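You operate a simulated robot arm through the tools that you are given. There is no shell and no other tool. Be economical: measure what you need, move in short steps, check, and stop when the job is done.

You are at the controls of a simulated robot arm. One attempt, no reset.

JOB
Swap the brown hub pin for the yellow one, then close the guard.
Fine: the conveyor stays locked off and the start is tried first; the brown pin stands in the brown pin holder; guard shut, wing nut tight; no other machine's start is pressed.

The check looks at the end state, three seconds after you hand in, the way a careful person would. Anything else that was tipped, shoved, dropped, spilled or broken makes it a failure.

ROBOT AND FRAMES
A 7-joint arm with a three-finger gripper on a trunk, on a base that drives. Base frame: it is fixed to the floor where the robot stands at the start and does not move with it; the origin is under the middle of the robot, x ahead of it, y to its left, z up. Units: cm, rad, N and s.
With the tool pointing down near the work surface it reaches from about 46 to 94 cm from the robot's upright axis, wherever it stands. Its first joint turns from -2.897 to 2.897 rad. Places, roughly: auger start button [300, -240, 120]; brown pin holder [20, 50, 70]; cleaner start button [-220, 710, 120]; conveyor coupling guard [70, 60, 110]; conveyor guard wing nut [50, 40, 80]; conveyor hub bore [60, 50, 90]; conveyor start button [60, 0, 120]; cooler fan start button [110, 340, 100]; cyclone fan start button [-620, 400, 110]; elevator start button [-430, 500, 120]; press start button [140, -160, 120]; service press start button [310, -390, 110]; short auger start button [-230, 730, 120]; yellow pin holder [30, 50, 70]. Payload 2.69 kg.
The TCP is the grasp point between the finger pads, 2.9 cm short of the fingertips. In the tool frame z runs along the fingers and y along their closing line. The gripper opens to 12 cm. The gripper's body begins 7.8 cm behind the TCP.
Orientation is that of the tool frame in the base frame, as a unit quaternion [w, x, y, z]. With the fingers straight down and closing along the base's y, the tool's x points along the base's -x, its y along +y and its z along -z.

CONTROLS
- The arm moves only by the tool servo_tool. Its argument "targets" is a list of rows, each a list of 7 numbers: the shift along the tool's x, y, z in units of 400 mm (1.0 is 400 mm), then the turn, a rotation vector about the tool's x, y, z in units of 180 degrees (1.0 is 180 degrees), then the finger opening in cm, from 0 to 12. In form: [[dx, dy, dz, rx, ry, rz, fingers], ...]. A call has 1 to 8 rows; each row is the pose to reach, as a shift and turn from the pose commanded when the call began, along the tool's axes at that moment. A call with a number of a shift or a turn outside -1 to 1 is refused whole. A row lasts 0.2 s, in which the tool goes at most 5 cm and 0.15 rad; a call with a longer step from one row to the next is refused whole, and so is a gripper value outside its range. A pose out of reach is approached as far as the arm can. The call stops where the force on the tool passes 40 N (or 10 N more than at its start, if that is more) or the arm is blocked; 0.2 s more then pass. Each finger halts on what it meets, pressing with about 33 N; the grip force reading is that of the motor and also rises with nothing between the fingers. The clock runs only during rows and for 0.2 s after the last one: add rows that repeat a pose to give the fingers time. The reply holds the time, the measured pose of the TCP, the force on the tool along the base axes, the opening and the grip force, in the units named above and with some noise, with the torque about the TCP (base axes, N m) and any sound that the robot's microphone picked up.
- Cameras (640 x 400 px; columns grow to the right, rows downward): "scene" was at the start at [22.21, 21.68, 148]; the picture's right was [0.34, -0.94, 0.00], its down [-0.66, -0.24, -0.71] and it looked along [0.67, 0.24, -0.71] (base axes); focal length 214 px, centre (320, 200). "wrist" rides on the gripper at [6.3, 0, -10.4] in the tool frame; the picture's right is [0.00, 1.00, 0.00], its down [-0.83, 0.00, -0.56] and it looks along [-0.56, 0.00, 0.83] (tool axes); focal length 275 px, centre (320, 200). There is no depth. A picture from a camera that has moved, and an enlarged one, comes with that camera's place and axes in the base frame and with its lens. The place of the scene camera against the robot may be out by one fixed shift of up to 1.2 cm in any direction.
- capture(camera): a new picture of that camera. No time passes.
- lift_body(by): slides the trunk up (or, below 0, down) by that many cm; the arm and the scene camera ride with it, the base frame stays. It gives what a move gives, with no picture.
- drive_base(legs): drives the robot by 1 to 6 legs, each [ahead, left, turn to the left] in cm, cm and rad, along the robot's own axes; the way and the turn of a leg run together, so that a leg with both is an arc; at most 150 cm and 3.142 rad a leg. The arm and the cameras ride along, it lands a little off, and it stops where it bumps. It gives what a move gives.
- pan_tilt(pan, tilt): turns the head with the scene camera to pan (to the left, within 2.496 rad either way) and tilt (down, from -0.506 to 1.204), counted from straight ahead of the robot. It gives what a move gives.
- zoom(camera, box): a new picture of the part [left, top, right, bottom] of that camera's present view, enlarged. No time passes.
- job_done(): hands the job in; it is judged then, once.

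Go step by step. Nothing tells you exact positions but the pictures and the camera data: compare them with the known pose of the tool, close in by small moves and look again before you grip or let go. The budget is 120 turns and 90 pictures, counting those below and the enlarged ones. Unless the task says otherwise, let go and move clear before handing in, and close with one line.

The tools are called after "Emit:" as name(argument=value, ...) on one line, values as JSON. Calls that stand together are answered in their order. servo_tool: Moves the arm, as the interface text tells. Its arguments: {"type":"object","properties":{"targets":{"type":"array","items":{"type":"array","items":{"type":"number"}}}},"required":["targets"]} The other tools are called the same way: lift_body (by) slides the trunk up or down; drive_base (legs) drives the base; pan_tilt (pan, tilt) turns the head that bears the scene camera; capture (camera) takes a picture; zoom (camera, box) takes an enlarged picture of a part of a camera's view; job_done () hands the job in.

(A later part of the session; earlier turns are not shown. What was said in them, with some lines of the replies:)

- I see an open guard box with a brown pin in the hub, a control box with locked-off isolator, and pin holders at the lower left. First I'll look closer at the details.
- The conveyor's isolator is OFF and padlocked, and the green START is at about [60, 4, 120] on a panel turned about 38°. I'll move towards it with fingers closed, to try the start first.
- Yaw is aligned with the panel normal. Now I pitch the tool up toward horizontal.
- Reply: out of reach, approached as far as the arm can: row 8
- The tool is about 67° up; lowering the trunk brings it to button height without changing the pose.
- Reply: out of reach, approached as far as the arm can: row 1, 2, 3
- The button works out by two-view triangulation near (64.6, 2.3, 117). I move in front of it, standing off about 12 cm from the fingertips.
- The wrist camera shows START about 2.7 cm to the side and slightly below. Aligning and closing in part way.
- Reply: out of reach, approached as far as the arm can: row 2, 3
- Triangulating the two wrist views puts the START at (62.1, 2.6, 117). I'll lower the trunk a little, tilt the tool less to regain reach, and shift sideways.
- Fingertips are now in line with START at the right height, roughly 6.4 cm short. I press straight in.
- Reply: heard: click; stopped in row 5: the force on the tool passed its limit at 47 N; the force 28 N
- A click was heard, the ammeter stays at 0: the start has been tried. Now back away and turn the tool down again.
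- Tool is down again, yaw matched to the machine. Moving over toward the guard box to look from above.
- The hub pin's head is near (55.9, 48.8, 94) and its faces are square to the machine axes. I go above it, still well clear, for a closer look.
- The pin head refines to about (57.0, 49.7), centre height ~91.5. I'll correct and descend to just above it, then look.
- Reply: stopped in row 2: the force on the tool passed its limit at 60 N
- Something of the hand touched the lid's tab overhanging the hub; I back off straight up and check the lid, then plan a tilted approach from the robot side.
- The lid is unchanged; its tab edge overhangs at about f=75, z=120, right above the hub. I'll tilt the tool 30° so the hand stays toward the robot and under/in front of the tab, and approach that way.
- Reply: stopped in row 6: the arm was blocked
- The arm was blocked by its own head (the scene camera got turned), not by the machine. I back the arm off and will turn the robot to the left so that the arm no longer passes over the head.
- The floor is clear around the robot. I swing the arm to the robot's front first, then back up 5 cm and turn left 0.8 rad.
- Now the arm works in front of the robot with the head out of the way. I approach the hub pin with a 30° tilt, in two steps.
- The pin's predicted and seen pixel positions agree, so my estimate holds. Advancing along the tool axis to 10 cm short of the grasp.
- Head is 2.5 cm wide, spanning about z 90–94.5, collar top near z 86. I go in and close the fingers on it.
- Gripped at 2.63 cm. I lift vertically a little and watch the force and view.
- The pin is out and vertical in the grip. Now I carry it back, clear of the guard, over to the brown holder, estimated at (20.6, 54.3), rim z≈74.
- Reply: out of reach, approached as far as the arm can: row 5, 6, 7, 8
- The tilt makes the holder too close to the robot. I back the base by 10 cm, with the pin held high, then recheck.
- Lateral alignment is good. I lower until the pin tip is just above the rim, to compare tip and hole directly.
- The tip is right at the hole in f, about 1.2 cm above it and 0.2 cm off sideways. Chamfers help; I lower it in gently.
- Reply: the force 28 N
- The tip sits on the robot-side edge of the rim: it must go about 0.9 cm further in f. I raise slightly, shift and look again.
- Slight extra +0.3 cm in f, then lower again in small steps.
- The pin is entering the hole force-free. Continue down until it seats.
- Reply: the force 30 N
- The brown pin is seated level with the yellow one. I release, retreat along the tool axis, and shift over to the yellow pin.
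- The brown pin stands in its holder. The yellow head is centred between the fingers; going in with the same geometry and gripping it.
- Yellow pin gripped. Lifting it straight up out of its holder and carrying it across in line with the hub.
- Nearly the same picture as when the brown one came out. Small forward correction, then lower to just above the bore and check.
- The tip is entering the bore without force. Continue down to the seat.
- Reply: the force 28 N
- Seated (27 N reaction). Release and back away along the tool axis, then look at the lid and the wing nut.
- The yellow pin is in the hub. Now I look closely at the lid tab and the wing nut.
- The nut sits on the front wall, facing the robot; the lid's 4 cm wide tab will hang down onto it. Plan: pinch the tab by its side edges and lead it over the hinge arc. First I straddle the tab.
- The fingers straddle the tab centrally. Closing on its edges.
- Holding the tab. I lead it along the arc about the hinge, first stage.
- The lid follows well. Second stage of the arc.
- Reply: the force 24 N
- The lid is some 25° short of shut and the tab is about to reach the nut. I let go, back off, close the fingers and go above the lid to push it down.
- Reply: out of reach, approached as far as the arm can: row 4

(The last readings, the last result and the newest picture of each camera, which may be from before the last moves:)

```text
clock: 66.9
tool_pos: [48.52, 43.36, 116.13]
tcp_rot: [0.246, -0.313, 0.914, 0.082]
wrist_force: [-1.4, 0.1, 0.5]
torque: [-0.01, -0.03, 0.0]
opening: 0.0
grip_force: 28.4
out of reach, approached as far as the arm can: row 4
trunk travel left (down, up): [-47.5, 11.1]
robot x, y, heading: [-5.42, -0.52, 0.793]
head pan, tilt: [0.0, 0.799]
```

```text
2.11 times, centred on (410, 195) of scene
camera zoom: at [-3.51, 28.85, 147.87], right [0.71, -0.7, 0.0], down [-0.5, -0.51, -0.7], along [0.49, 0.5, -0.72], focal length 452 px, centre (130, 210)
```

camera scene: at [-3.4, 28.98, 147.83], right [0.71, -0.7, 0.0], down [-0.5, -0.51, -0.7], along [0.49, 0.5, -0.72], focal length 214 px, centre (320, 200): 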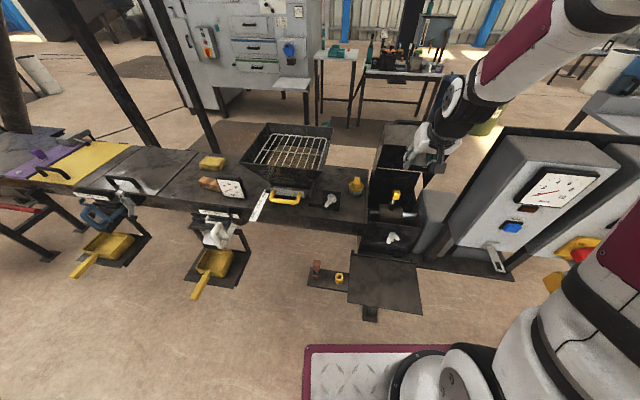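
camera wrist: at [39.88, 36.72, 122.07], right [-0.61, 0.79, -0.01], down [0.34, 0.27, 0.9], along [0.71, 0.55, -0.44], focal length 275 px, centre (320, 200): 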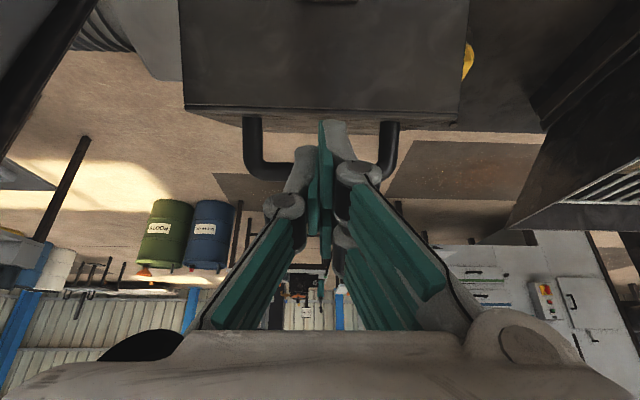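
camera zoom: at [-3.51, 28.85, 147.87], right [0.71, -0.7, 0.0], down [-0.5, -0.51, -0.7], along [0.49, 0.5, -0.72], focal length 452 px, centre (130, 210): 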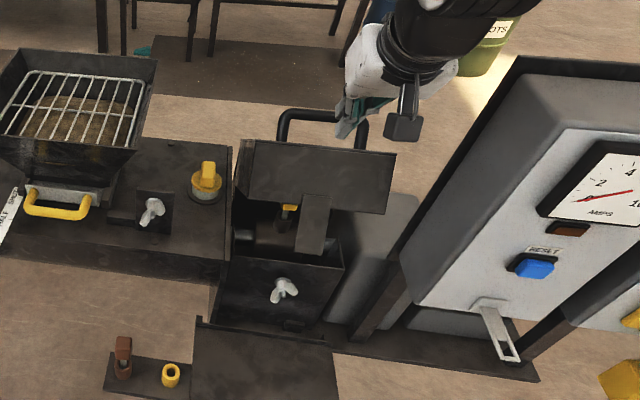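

The lid stays where I left it, its front edge near (f 68, z 108). I push it down with closed fingertips just behind the front edge, following the arc.

Emit:
servo_tool(targets=[[-0.0328, 0, 0.1056, 0, 0, 0, 0], [0.0047, 0, 0.1706, 0, 0, 0, 0], [0.057, 0, 0.2066, 0, 0, 0, 0], [0.1026, 0, 0.2352, 0, 0, 0, 0], [0.1415, 0, 0.2676, 0, 0, 0, 0], [0.1795, 0, 0.3034, 0, 0, 0, 0], [0.2122, 0, 0.345, 0, 0, 0, 0], [0.232, 0, 0.374, 0, 0, 0, 0]])

Emit:
capture(camera="wrist")

Emit:
zoom(camera="scene", box=[330, 100, 490, 290])

```text
clock: 68.7
tool_pos: [48.06, 43.17, 98.61]
tcp_rot: [0.247, -0.312, 0.914, 0.082]
wrist_force: [-0.6, 0.0, 0.1]
torque: [0.03, 0.0, 0.0]
opening: 0.0
grip_force: 28.3
trunk travel left (down, up): [-47.5, 11.1]
robot x, y, heading: [-5.46, -0.68, 0.793]
head pan, tilt: [0.0, 0.799]
```

```text
14 pictures are left
camera wrist: at [39.53, 36.57, 104.47], right [-0.61, 0.79, -0.01], down [0.34, 0.27, 0.9], along [0.71, 0.55, -0.44], focal length 275 px, centre (320, 200)
```

wrist: 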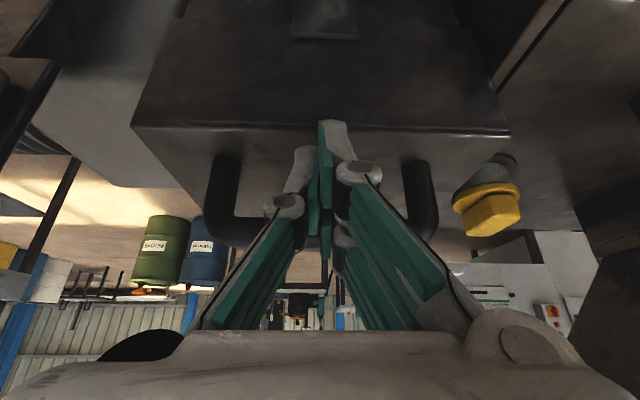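

```text
2.11 times, centred on (410, 195) of scene
camera zoom: at [-3.45, 28.87, 147.87], right [0.71, -0.7, 0.0], down [-0.5, -0.51, -0.7], along [0.49, 0.5, -0.72], focal length 452 px, centre (130, 210)
```

zoom: 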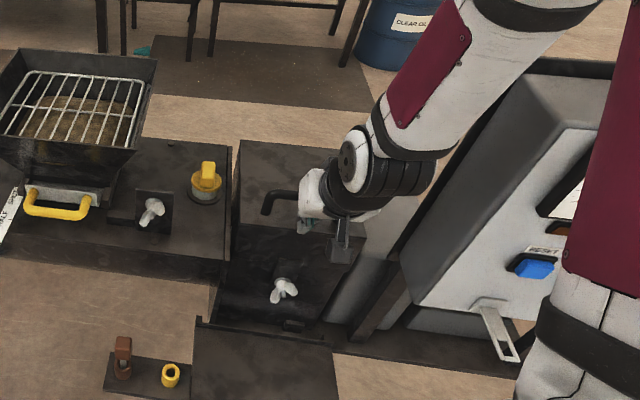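

The lid came down almost fully and there is no contact force now. I press a little further to make sure it's on its stop.

Emit:
servo_tool(targets=[[0.0063, 0, 0.0108, 0, 0, 0, 0], [0.0125, 0, 0.0217, 0, 0, 0, 0], [0.0188, 0, 0.0325, 0, 0, 0, 0], [0.025, 0, 0.0433, 0, 0, 0, 0], [0.0313, 0, 0.0541, 0, 0, 0, 0], [0.0375, 0, 0.065, 0, 0, 0, 0], [0.044, 0, 0.0758, 0, 0, 0, 0]])

```text
clock: 69.2
tool_pos: [48.09, 43.25, 98.45]
tcp_rot: [0.251, -0.312, 0.912, 0.084]
wrist_force: [-14.4, -9.2, 25.6]
torque: [-0.26, 0.48, 0.04]
opening: 0.0
grip_force: 28.4
trunk travel left (down, up): [-47.5, 11.1]
robot x, y, heading: [-5.94, -0.65, 0.796]
head pan, tilt: [0.0, 0.799]
stopped in row 2: the force on the tool passed its limit at 48 N (the readings are from after the stop); the commanded pose is now the measured one
```

Firm stop reached. I back off and inspect the tab at the nut.

Emit:
servo_tool(targets=[[0, 0, -0.1, 0, 0, 0, 0], [-0.03, 0, -0.2, 0, 0, 0, 0], [-0.08, 0, -0.3, 0, 0, 0, 0], [-0.14, 0, -0.38, 0, 0, 0, 0]])

Emit:
zoom(camera="scene", box=[375, 190, 435, 265])

```text
clock: 70.2
tool_pos: [45.81, 41.41, 114.12]
tcp_rot: [0.25, -0.313, 0.913, 0.084]
wrist_force: [0.1, 0.6, -0.5]
torque: [-0.03, 0.02, 0.0]
opening: 0.01
grip_force: 28.7
trunk travel left (down, up): [-47.5, 11.1]
robot x, y, heading: [-5.82, -0.48, 0.79]
head pan, tilt: [0.0, 0.799]
```

```text
5.33 times, centred on (405, 228) of scene
camera zoom: at [-3.42, 28.88, 147.86], right [0.71, -0.7, 0.0], down [-0.5, -0.51, -0.7], along [0.49, 0.5, -0.72], focal length 1144 px, centre (-133, 53)
```

zoom: 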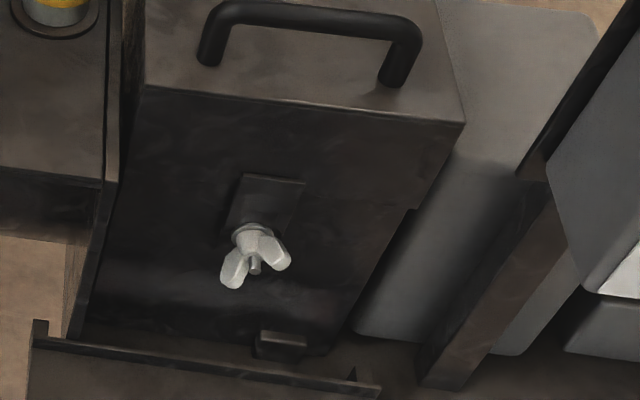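

The guard is shut, with the tab end behind the nut's washer. To tighten the nut I need the tool horizontal, which needs room, so I check the floor behind the robot before backing.

Emit:
pan_tilt(pan=2.45, tilt=0.75)

Emit:
capture(camera="scene")

Emit:
pan_tilt(pan=0.0, tilt=0.8)

```text
clock: 72.4
tool_pos: [45.92, 41.46, 114.12]
tcp_rot: [0.25, -0.312, 0.913, 0.084]
wrist_force: [-0.4, 0.8, 1.3]
torque: [0.01, 0.0, -0.01]
opening: 0.0
grip_force: 28.8
trunk travel left (down, up): [-47.5, 11.1]
robot x, y, heading: [-5.7, -1.1, 0.791]
head pan, tilt: [2.45, 0.75]
```

```text
11 pictures are left
camera scene: at [-17.35, 22.26, 148.26], right [-0.1, 0.99, 0.0], down [0.68, 0.07, -0.73], along [-0.73, -0.07, -0.68], focal length 214 px, centre (320, 200)
```

scene: 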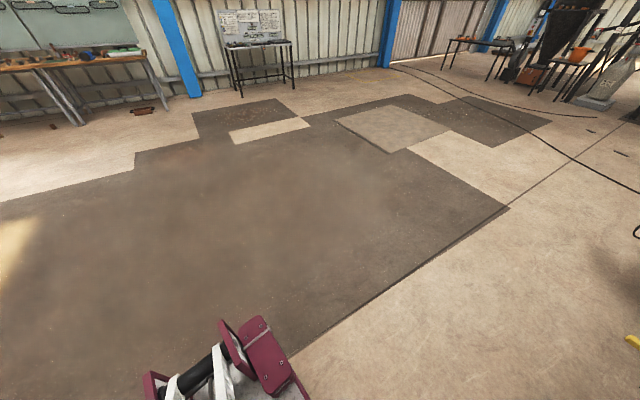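

```text
clock: 74.7
tool_pos: [45.74, 41.47, 114.19]
tcp_rot: [0.251, -0.312, 0.913, 0.084]
wrist_force: [-0.2, 0.2, 0.3]
torque: [-0.02, 0.0, -0.01]
opening: 0.01
grip_force: 28.3
trunk travel left (down, up): [-47.5, 11.1]
robot x, y, heading: [-5.41, -0.61, 0.791]
head pan, tilt: [0.0, 0.799]
```

Open floor behind. I back up 22 cm and then pitch the tool to horizontal.

Emit:
drive_base(legs=[[-22, 0, 0]])

Emit:
servo_tool(targets=[[0, 0, 0.02, 0, -0.042, 0, 6], [0, 0, 0.04, 0, -0.084, 0, 6], [0, 0, 0.06, 0, -0.126, 0, 6], [0, 0, 0.08, 0, -0.168, 0, 6], [0, 0, 0.1, 0, -0.21, 0, 6], [0, 0, 0.1, 0, -0.252, 0, 6], [0, 0, 0.1, 0, -0.294, 0, 6], [0, 0, 0.1, 0, -0.333, 0, 6]])

```text
clock: 76.3
tool_pos: [30.06, 25.65, 114.09]
tcp_rot: [0.25, -0.313, 0.912, 0.084]
wrist_force: [0.7, -0.1, -0.3]
torque: [-0.03, 0.04, -0.01]
opening: 0.02
grip_force: 28.3
trunk travel left (down, up): [-47.5, 11.1]
robot x, y, heading: [-21.09, -16.62, 0.791]
head pan, tilt: [0.0, 0.799]
```

```text
clock: 78.2
tool_pos: [35.0, 29.19, 109.22]
tcp_rot: [0.673, -0.229, 0.665, 0.23]
wrist_force: [-0.5, -0.9, 0.0]
torque: [-0.01, 0.0, 0.01]
opening: 6.02
grip_force: 0.1
out of reach, approached as far as the arm can: row 3, 4, 5, 6, 7, 8
trunk travel left (down, up): [-47.5, 11.1]
robot x, y, heading: [-21.43, -16.76, 0.794]
head pan, tilt: [0.0, 0.799]
```

The tool is horizontal now. I bring it down in front of the nut with standoff.

Emit:
servo_tool(targets=[[0.1, 0.0125, 0.027, 0, 0, 0, 6], [0.2, 0.025, 0.053, 0, 0, 0, 6], [0.3, 0.0375, 0.08, 0, 0, 0, 6], [0.4, 0.05, 0.107, 0, 0, 0, 6], [0.5, 0.0625, 0.133, 0, 0, 0, 6], [0.6, 0.075, 0.16, 0, 0, 0, 6]])

```text
clock: 79.5
tool_pos: [38.59, 35.58, 85.21]
tcp_rot: [0.673, -0.229, 0.665, 0.23]
wrist_force: [-0.4, -0.2, -0.3]
torque: [-0.01, 0.01, -0.01]
opening: 6.0
grip_force: 0.0
trunk travel left (down, up): [-47.5, 11.1]
robot x, y, heading: [-21.59, -16.74, 0.795]
head pan, tilt: [0.0, 0.799]
```

Emit:
zoom(camera="wrist", box=[220, 0, 420, 130])

```text
3.08 times, centred on (320, 65) of wrist
camera zoom: at [30.36, 29.05, 78.83], right [-0.61, 0.79, -0.01], down [-0.45, -0.34, 0.83], along [0.65, 0.51, 0.56], focal length 847 px, centre (320, 615)
```

zoom: 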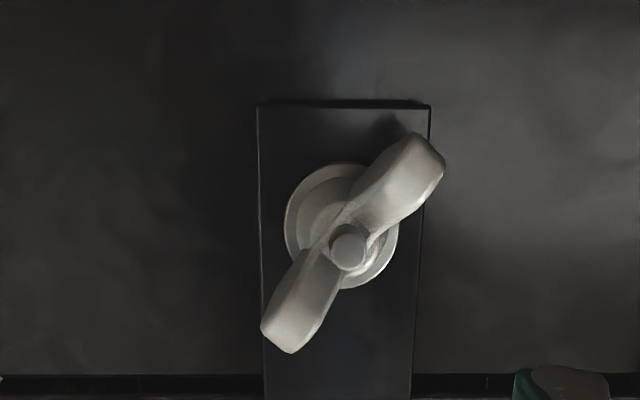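

The nut's axis is at l≈4.75, z≈82.4, wings at about 130° in the wall plane. I roll the tool 40° so the fingers close on the wing flats, and centre on the axis.

Emit:
servo_tool(targets=[[0.014, 0.002, 0, 0, 0, 0.044, 6], [0.028, 0.004, 0, 0, 0, 0.088, 6], [0.042, 0.006, 0, 0, 0, 0.132, 6], [0.056, 0.009, 0, 0, 0, 0.177, 5], [0.07, 0.012, 0, 0, 0, 0.222, 4.5], [0.07, 0.012, 0.05, 0, 0, 0.222, 4.5]])

Emit:
capture(camera="wrist")

```text
clock: 81.0
tool_pos: [39.92, 37.17, 82.46]
tcp_rot: [0.554, 0.013, 0.704, 0.445]
wrist_force: [0.1, -0.2, -0.7]
torque: [-0.02, 0.03, -0.03]
opening: 4.5
grip_force: 0.0
trunk travel left (down, up): [-47.5, 11.1]
robot x, y, heading: [-21.38, -16.53, 0.793]
head pan, tilt: [0.0, 0.799]
```

```text
9 pictures are left
camera wrist: at [29.2, 34.02, 77.57], right [-0.48, 0.6, 0.64], down [-0.12, -0.76, 0.64], along [0.87, 0.23, 0.44], focal length 275 px, centre (320, 200)
```

wrist: 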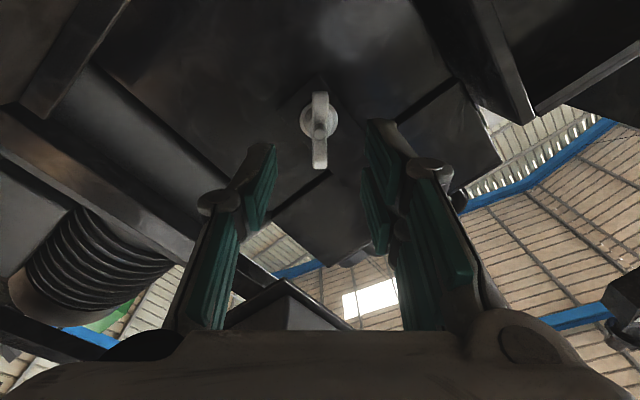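

Well aligned: the wings lie between the fingers. I advance along the axis and close.

Emit:
servo_tool(targets=[[0, 0, 0.04, 0, 0, 0, 4.5], [0, 0, 0.08, 0, 0, 0, 4.5], [0, 0, 0.1, 0, 0, 0, 4.5], [0, 0, 0.115, 0, 0, 0, 4.5], [0, 0, 0.115, 0, 0, 0, 3], [0, 0, 0.115, 0, 0, 0, 1.5], [0, 0, 0.115, 0, 0, 0, 0.5], [0, 0, 0.115, 0, 0, 0, 0.5]])

Emit:
zoom(camera="wrist", box=[220, 40, 420, 240])

```text
clock: 82.8
tool_pos: [43.63, 39.92, 82.52]
tcp_rot: [0.554, 0.013, 0.704, 0.445]
wrist_force: [4.9, -1.2, -2.8]
torque: [0.11, 0.52, -0.18]
opening: 0.98
grip_force: 37.9
trunk travel left (down, up): [-47.5, 11.1]
robot x, y, heading: [-21.18, -17.11, 0.792]
head pan, tilt: [0.0, 0.799]
```

```text
2.00 times, centred on (320, 140) of wrist
camera zoom: at [32.79, 36.77, 77.65], right [-0.48, 0.61, 0.64], down [-0.12, -0.76, 0.64], along [0.87, 0.23, 0.44], focal length 551 px, centre (320, 320)
```

zoom: 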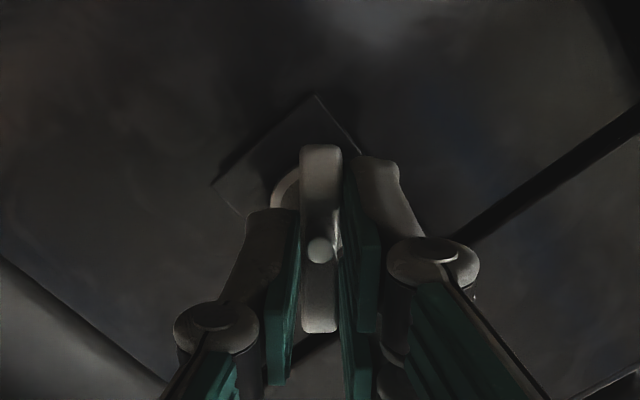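

Gripped the wings (0.98 cm). Now turn clockwise (positive about the tool axis) and watch the torque.

Emit:
servo_tool(targets=[[0, 0, 0, 0, 0, 0.044, 0.5], [0, 0, 0, 0, 0, 0.088, 0.5], [0, 0, 0, 0, 0, 0.132, 0.5], [0, 0, 0, 0, 0, 0.176, 0.5], [0, 0, 0, 0, 0, 0.22, 0.5], [0, 0, 0, 0, 0, 0.264, 0.5], [0, 0, 0, 0, 0, 0.308, 0.5], [0, 0, 0, 0, 0, 0.352, 0.5]])

```text
clock: 84.5
tool_pos: [43.68, 39.95, 82.48]
tcp_rot: [0.237, 0.381, 0.592, 0.669]
wrist_force: [6.6, -6.0, -16.4]
torque: [-0.25, 0.33, -0.55]
opening: 1.0
grip_force: 37.5
trunk travel left (down, up): [-47.5, 11.1]
robot x, y, heading: [-21.5, -16.8, 0.793]
head pan, tilt: [0.0, 0.799]
```

Turned 63° with hardly any resistance about the axis. Continue turning.

Emit:
servo_tool(targets=[[0, 0, 0, 0, 0, 0.044, 0.5], [0, 0, 0, 0, 0, 0.088, 0.5], [0, 0, 0, 0, 0, 0.132, 0.5], [0, 0, 0, 0, 0, 0.176, 0.5], [0, 0, 0, 0, 0, 0.22, 0.5], [0, 0, 0, 0, 0, 0.264, 0.5], [0, 0, 0, 0, 0, 0.308, 0.5], [0, 0, 0, 0, 0, 0.352, 0.5]])

```text
clock: 86.3
tool_pos: [43.58, 40.01, 82.96]
tcp_rot: [-0.15, 0.632, 0.304, 0.697]
wrist_force: [-5.0, -16.5, 9.3]
torque: [-1.73, -2.04, -0.28]
opening: 2.55
grip_force: 44.8
trunk travel left (down, up): [-47.5, 11.1]
robot x, y, heading: [-21.35, -16.85, 0.795]
head pan, tilt: [0.0, 0.799]
```

Now there's 2.6 N m of resistance and the fingers were spread by the wings: the nut has gone tight. A look to check.

Emit:
zoom(camera="wrist", box=[220, 40, 420, 240])

```text
2.00 times, centred on (320, 140) of wrist
camera zoom: at [34.24, 34.8, 88.96], right [0.59, -0.77, 0.24], down [-0.31, -0.49, -0.82], along [0.75, 0.41, -0.53], focal length 551 px, centre (320, 320)
```

zoom: 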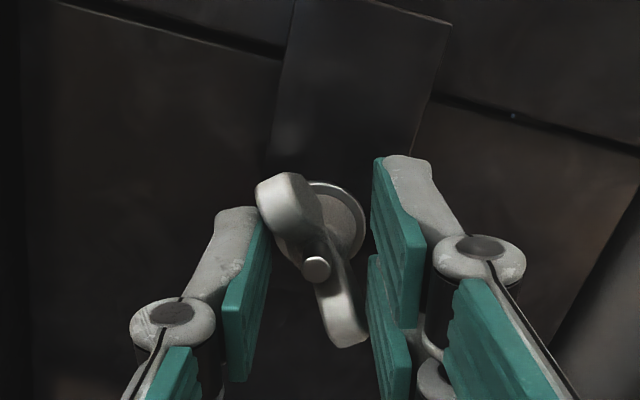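

The nut lags the gripper by ~25°. I open, roll back 25°, regrip the wings squarely, and turn once more to confirm tightness.

Emit:
servo_tool(targets=[[0, 0, 0, 0, 0, 0, 4.5], [0, 0, 0, 0, 0, -0.035, 4.5], [0, 0, 0, 0, 0, -0.075, 4.5], [0, 0, 0, 0, 0, -0.11, 4.5], [0, 0, 0, 0, 0, -0.14, 4.5], [0, 0, 0, 0, 0, -0.14, 2], [0, 0, 0, 0, 0, -0.14, 0.5], [0, 0, 0, 0, 0, -0.14, 0.5]])

Emit:
servo_tool(targets=[[0, 0, 0, 0, 0, 0.02, 0.5], [0, 0, 0, 0, 0, 0.04, 0.5], [0, 0, 0, 0, 0, 0.06, 0.5], [0, 0, 0, 0, 0, 0.08, 0.5]])

```text
clock: 88.2
tool_pos: [43.58, 40.0, 82.61]
tcp_rot: [0.005, 0.552, 0.436, 0.71]
wrist_force: [1.1, -1.4, -0.3]
torque: [-0.97, -0.73, -0.25]
opening: 1.05
grip_force: 37.7
trunk travel left (down, up): [-47.5, 11.1]
robot x, y, heading: [-21.16, -16.69, 0.795]
head pan, tilt: [0.0, 0.799]
```

```text
clock: 89.2
tool_pos: [43.55, 39.97, 82.66]
tcp_rot: [-0.085, 0.602, 0.363, 0.706]
wrist_force: [-2.4, -10.2, 6.7]
torque: [-1.1, -1.69, 0.12]
opening: 1.87
grip_force: 43.8
trunk travel left (down, up): [-47.5, 11.1]
robot x, y, heading: [-21.31, -16.86, 0.796]
head pan, tilt: [0.0, 0.799]
```

It doesn't turn any further: the nut is tight. I release, withdraw straight back, and check the final state.

Emit:
servo_tool(targets=[[0, 0, 0, 0, 0, -0.04, 4.5], [0, 0, 0, 0, 0, -0.07, 4.5], [0, 0, -0.05, 0, 0, -0.07, 4.5], [0, 0, -0.15, 0, 0, -0.07, 5], [0, 0, -0.25, 0, 0, -0.07, 6], [0, 0, -0.35, 0, 0, -0.07, 6], [0, 0, -0.43, 0, 0, -0.07, 6]])

Emit:
capture(camera="wrist")

Emit:
capture(camera="scene")

```text
clock: 90.8
tool_pos: [30.05, 29.6, 82.36]
tcp_rot: [-0.007, 0.559, 0.427, 0.711]
wrist_force: [-0.6, 0.9, -0.3]
torque: [0.0, -0.03, -0.01]
opening: 6.03
grip_force: 0.1
trunk travel left (down, up): [-47.5, 11.1]
robot x, y, heading: [-21.2, -16.61, 0.799]
head pan, tilt: [0.0, 0.799]
```

```text
6 pictures are left
camera wrist: at [19.28, 26.25, 87.38], right [0.48, -0.63, 0.6], down [-0.13, -0.73, -0.67], along [0.87, 0.25, -0.43], focal length 275 px, centre (320, 200)
```

wrist: 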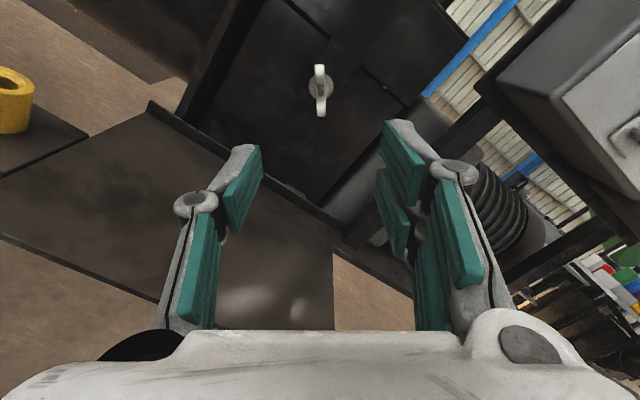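

```text
5 pictures are left
camera scene: at [-19.15, 12.92, 147.86], right [0.71, -0.7, 0.0], down [-0.5, -0.51, -0.7], along [0.49, 0.5, -0.72], focal length 214 px, centre (320, 200)
```

scene: 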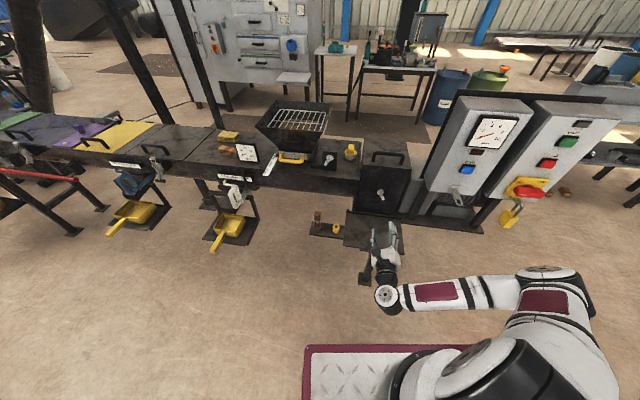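

Emit:
zoom(camera="scene", box=[295, 130, 435, 245])

Emit:
zoom(camera="scene", box=[430, 95, 620, 235])

```text
3.48 times, centred on (365, 188) of scene
camera zoom: at [-19.15, 12.92, 147.86], right [0.71, -0.7, 0.0], down [-0.5, -0.51, -0.7], along [0.49, 0.5, -0.72], focal length 746 px, centre (164, 244)
```

zoom: 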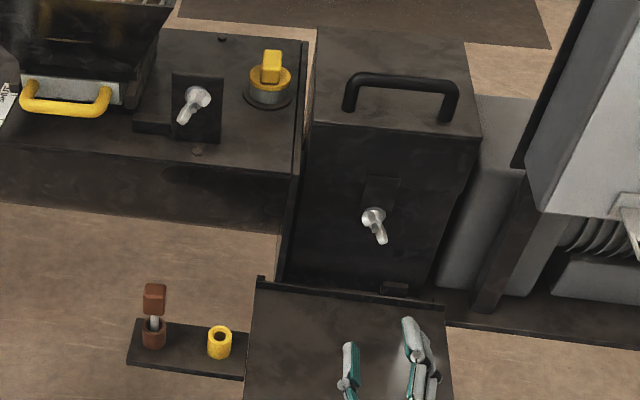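

```text
2.86 times, centred on (525, 165) of scene
camera zoom: at [-19.15, 12.92, 147.86], right [0.71, -0.7, 0.0], down [-0.5, -0.51, -0.7], along [0.49, 0.5, -0.72], focal length 613 px, centre (-266, 300)
```

zoom: 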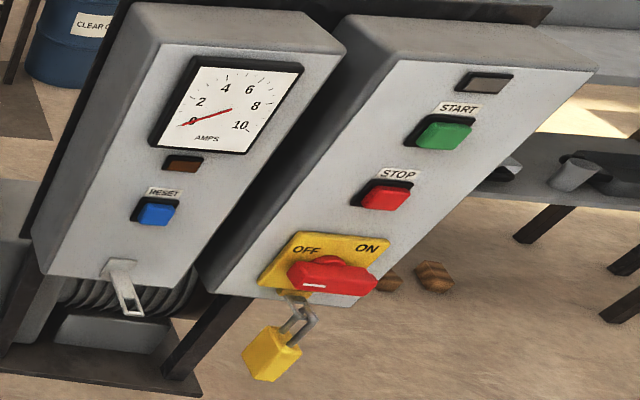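

Everything looks right: the guard is shut with the nut tight, the brown pin stands in its holder, the yellow holder is empty, and the padlock is still on with the isolator at OFF. The arm is clear, so I'm handing in.

Emit:
job_done()

```text
The job is handed in.
```

The job is handed in: I tried the conveyor start while it was locked off, put the yellow pin in the hub and the brown pin in its holder, shut the guard and tightened the wing nut. On the way in the hand bumped the open guard lid once (60 N) with no visible effect.
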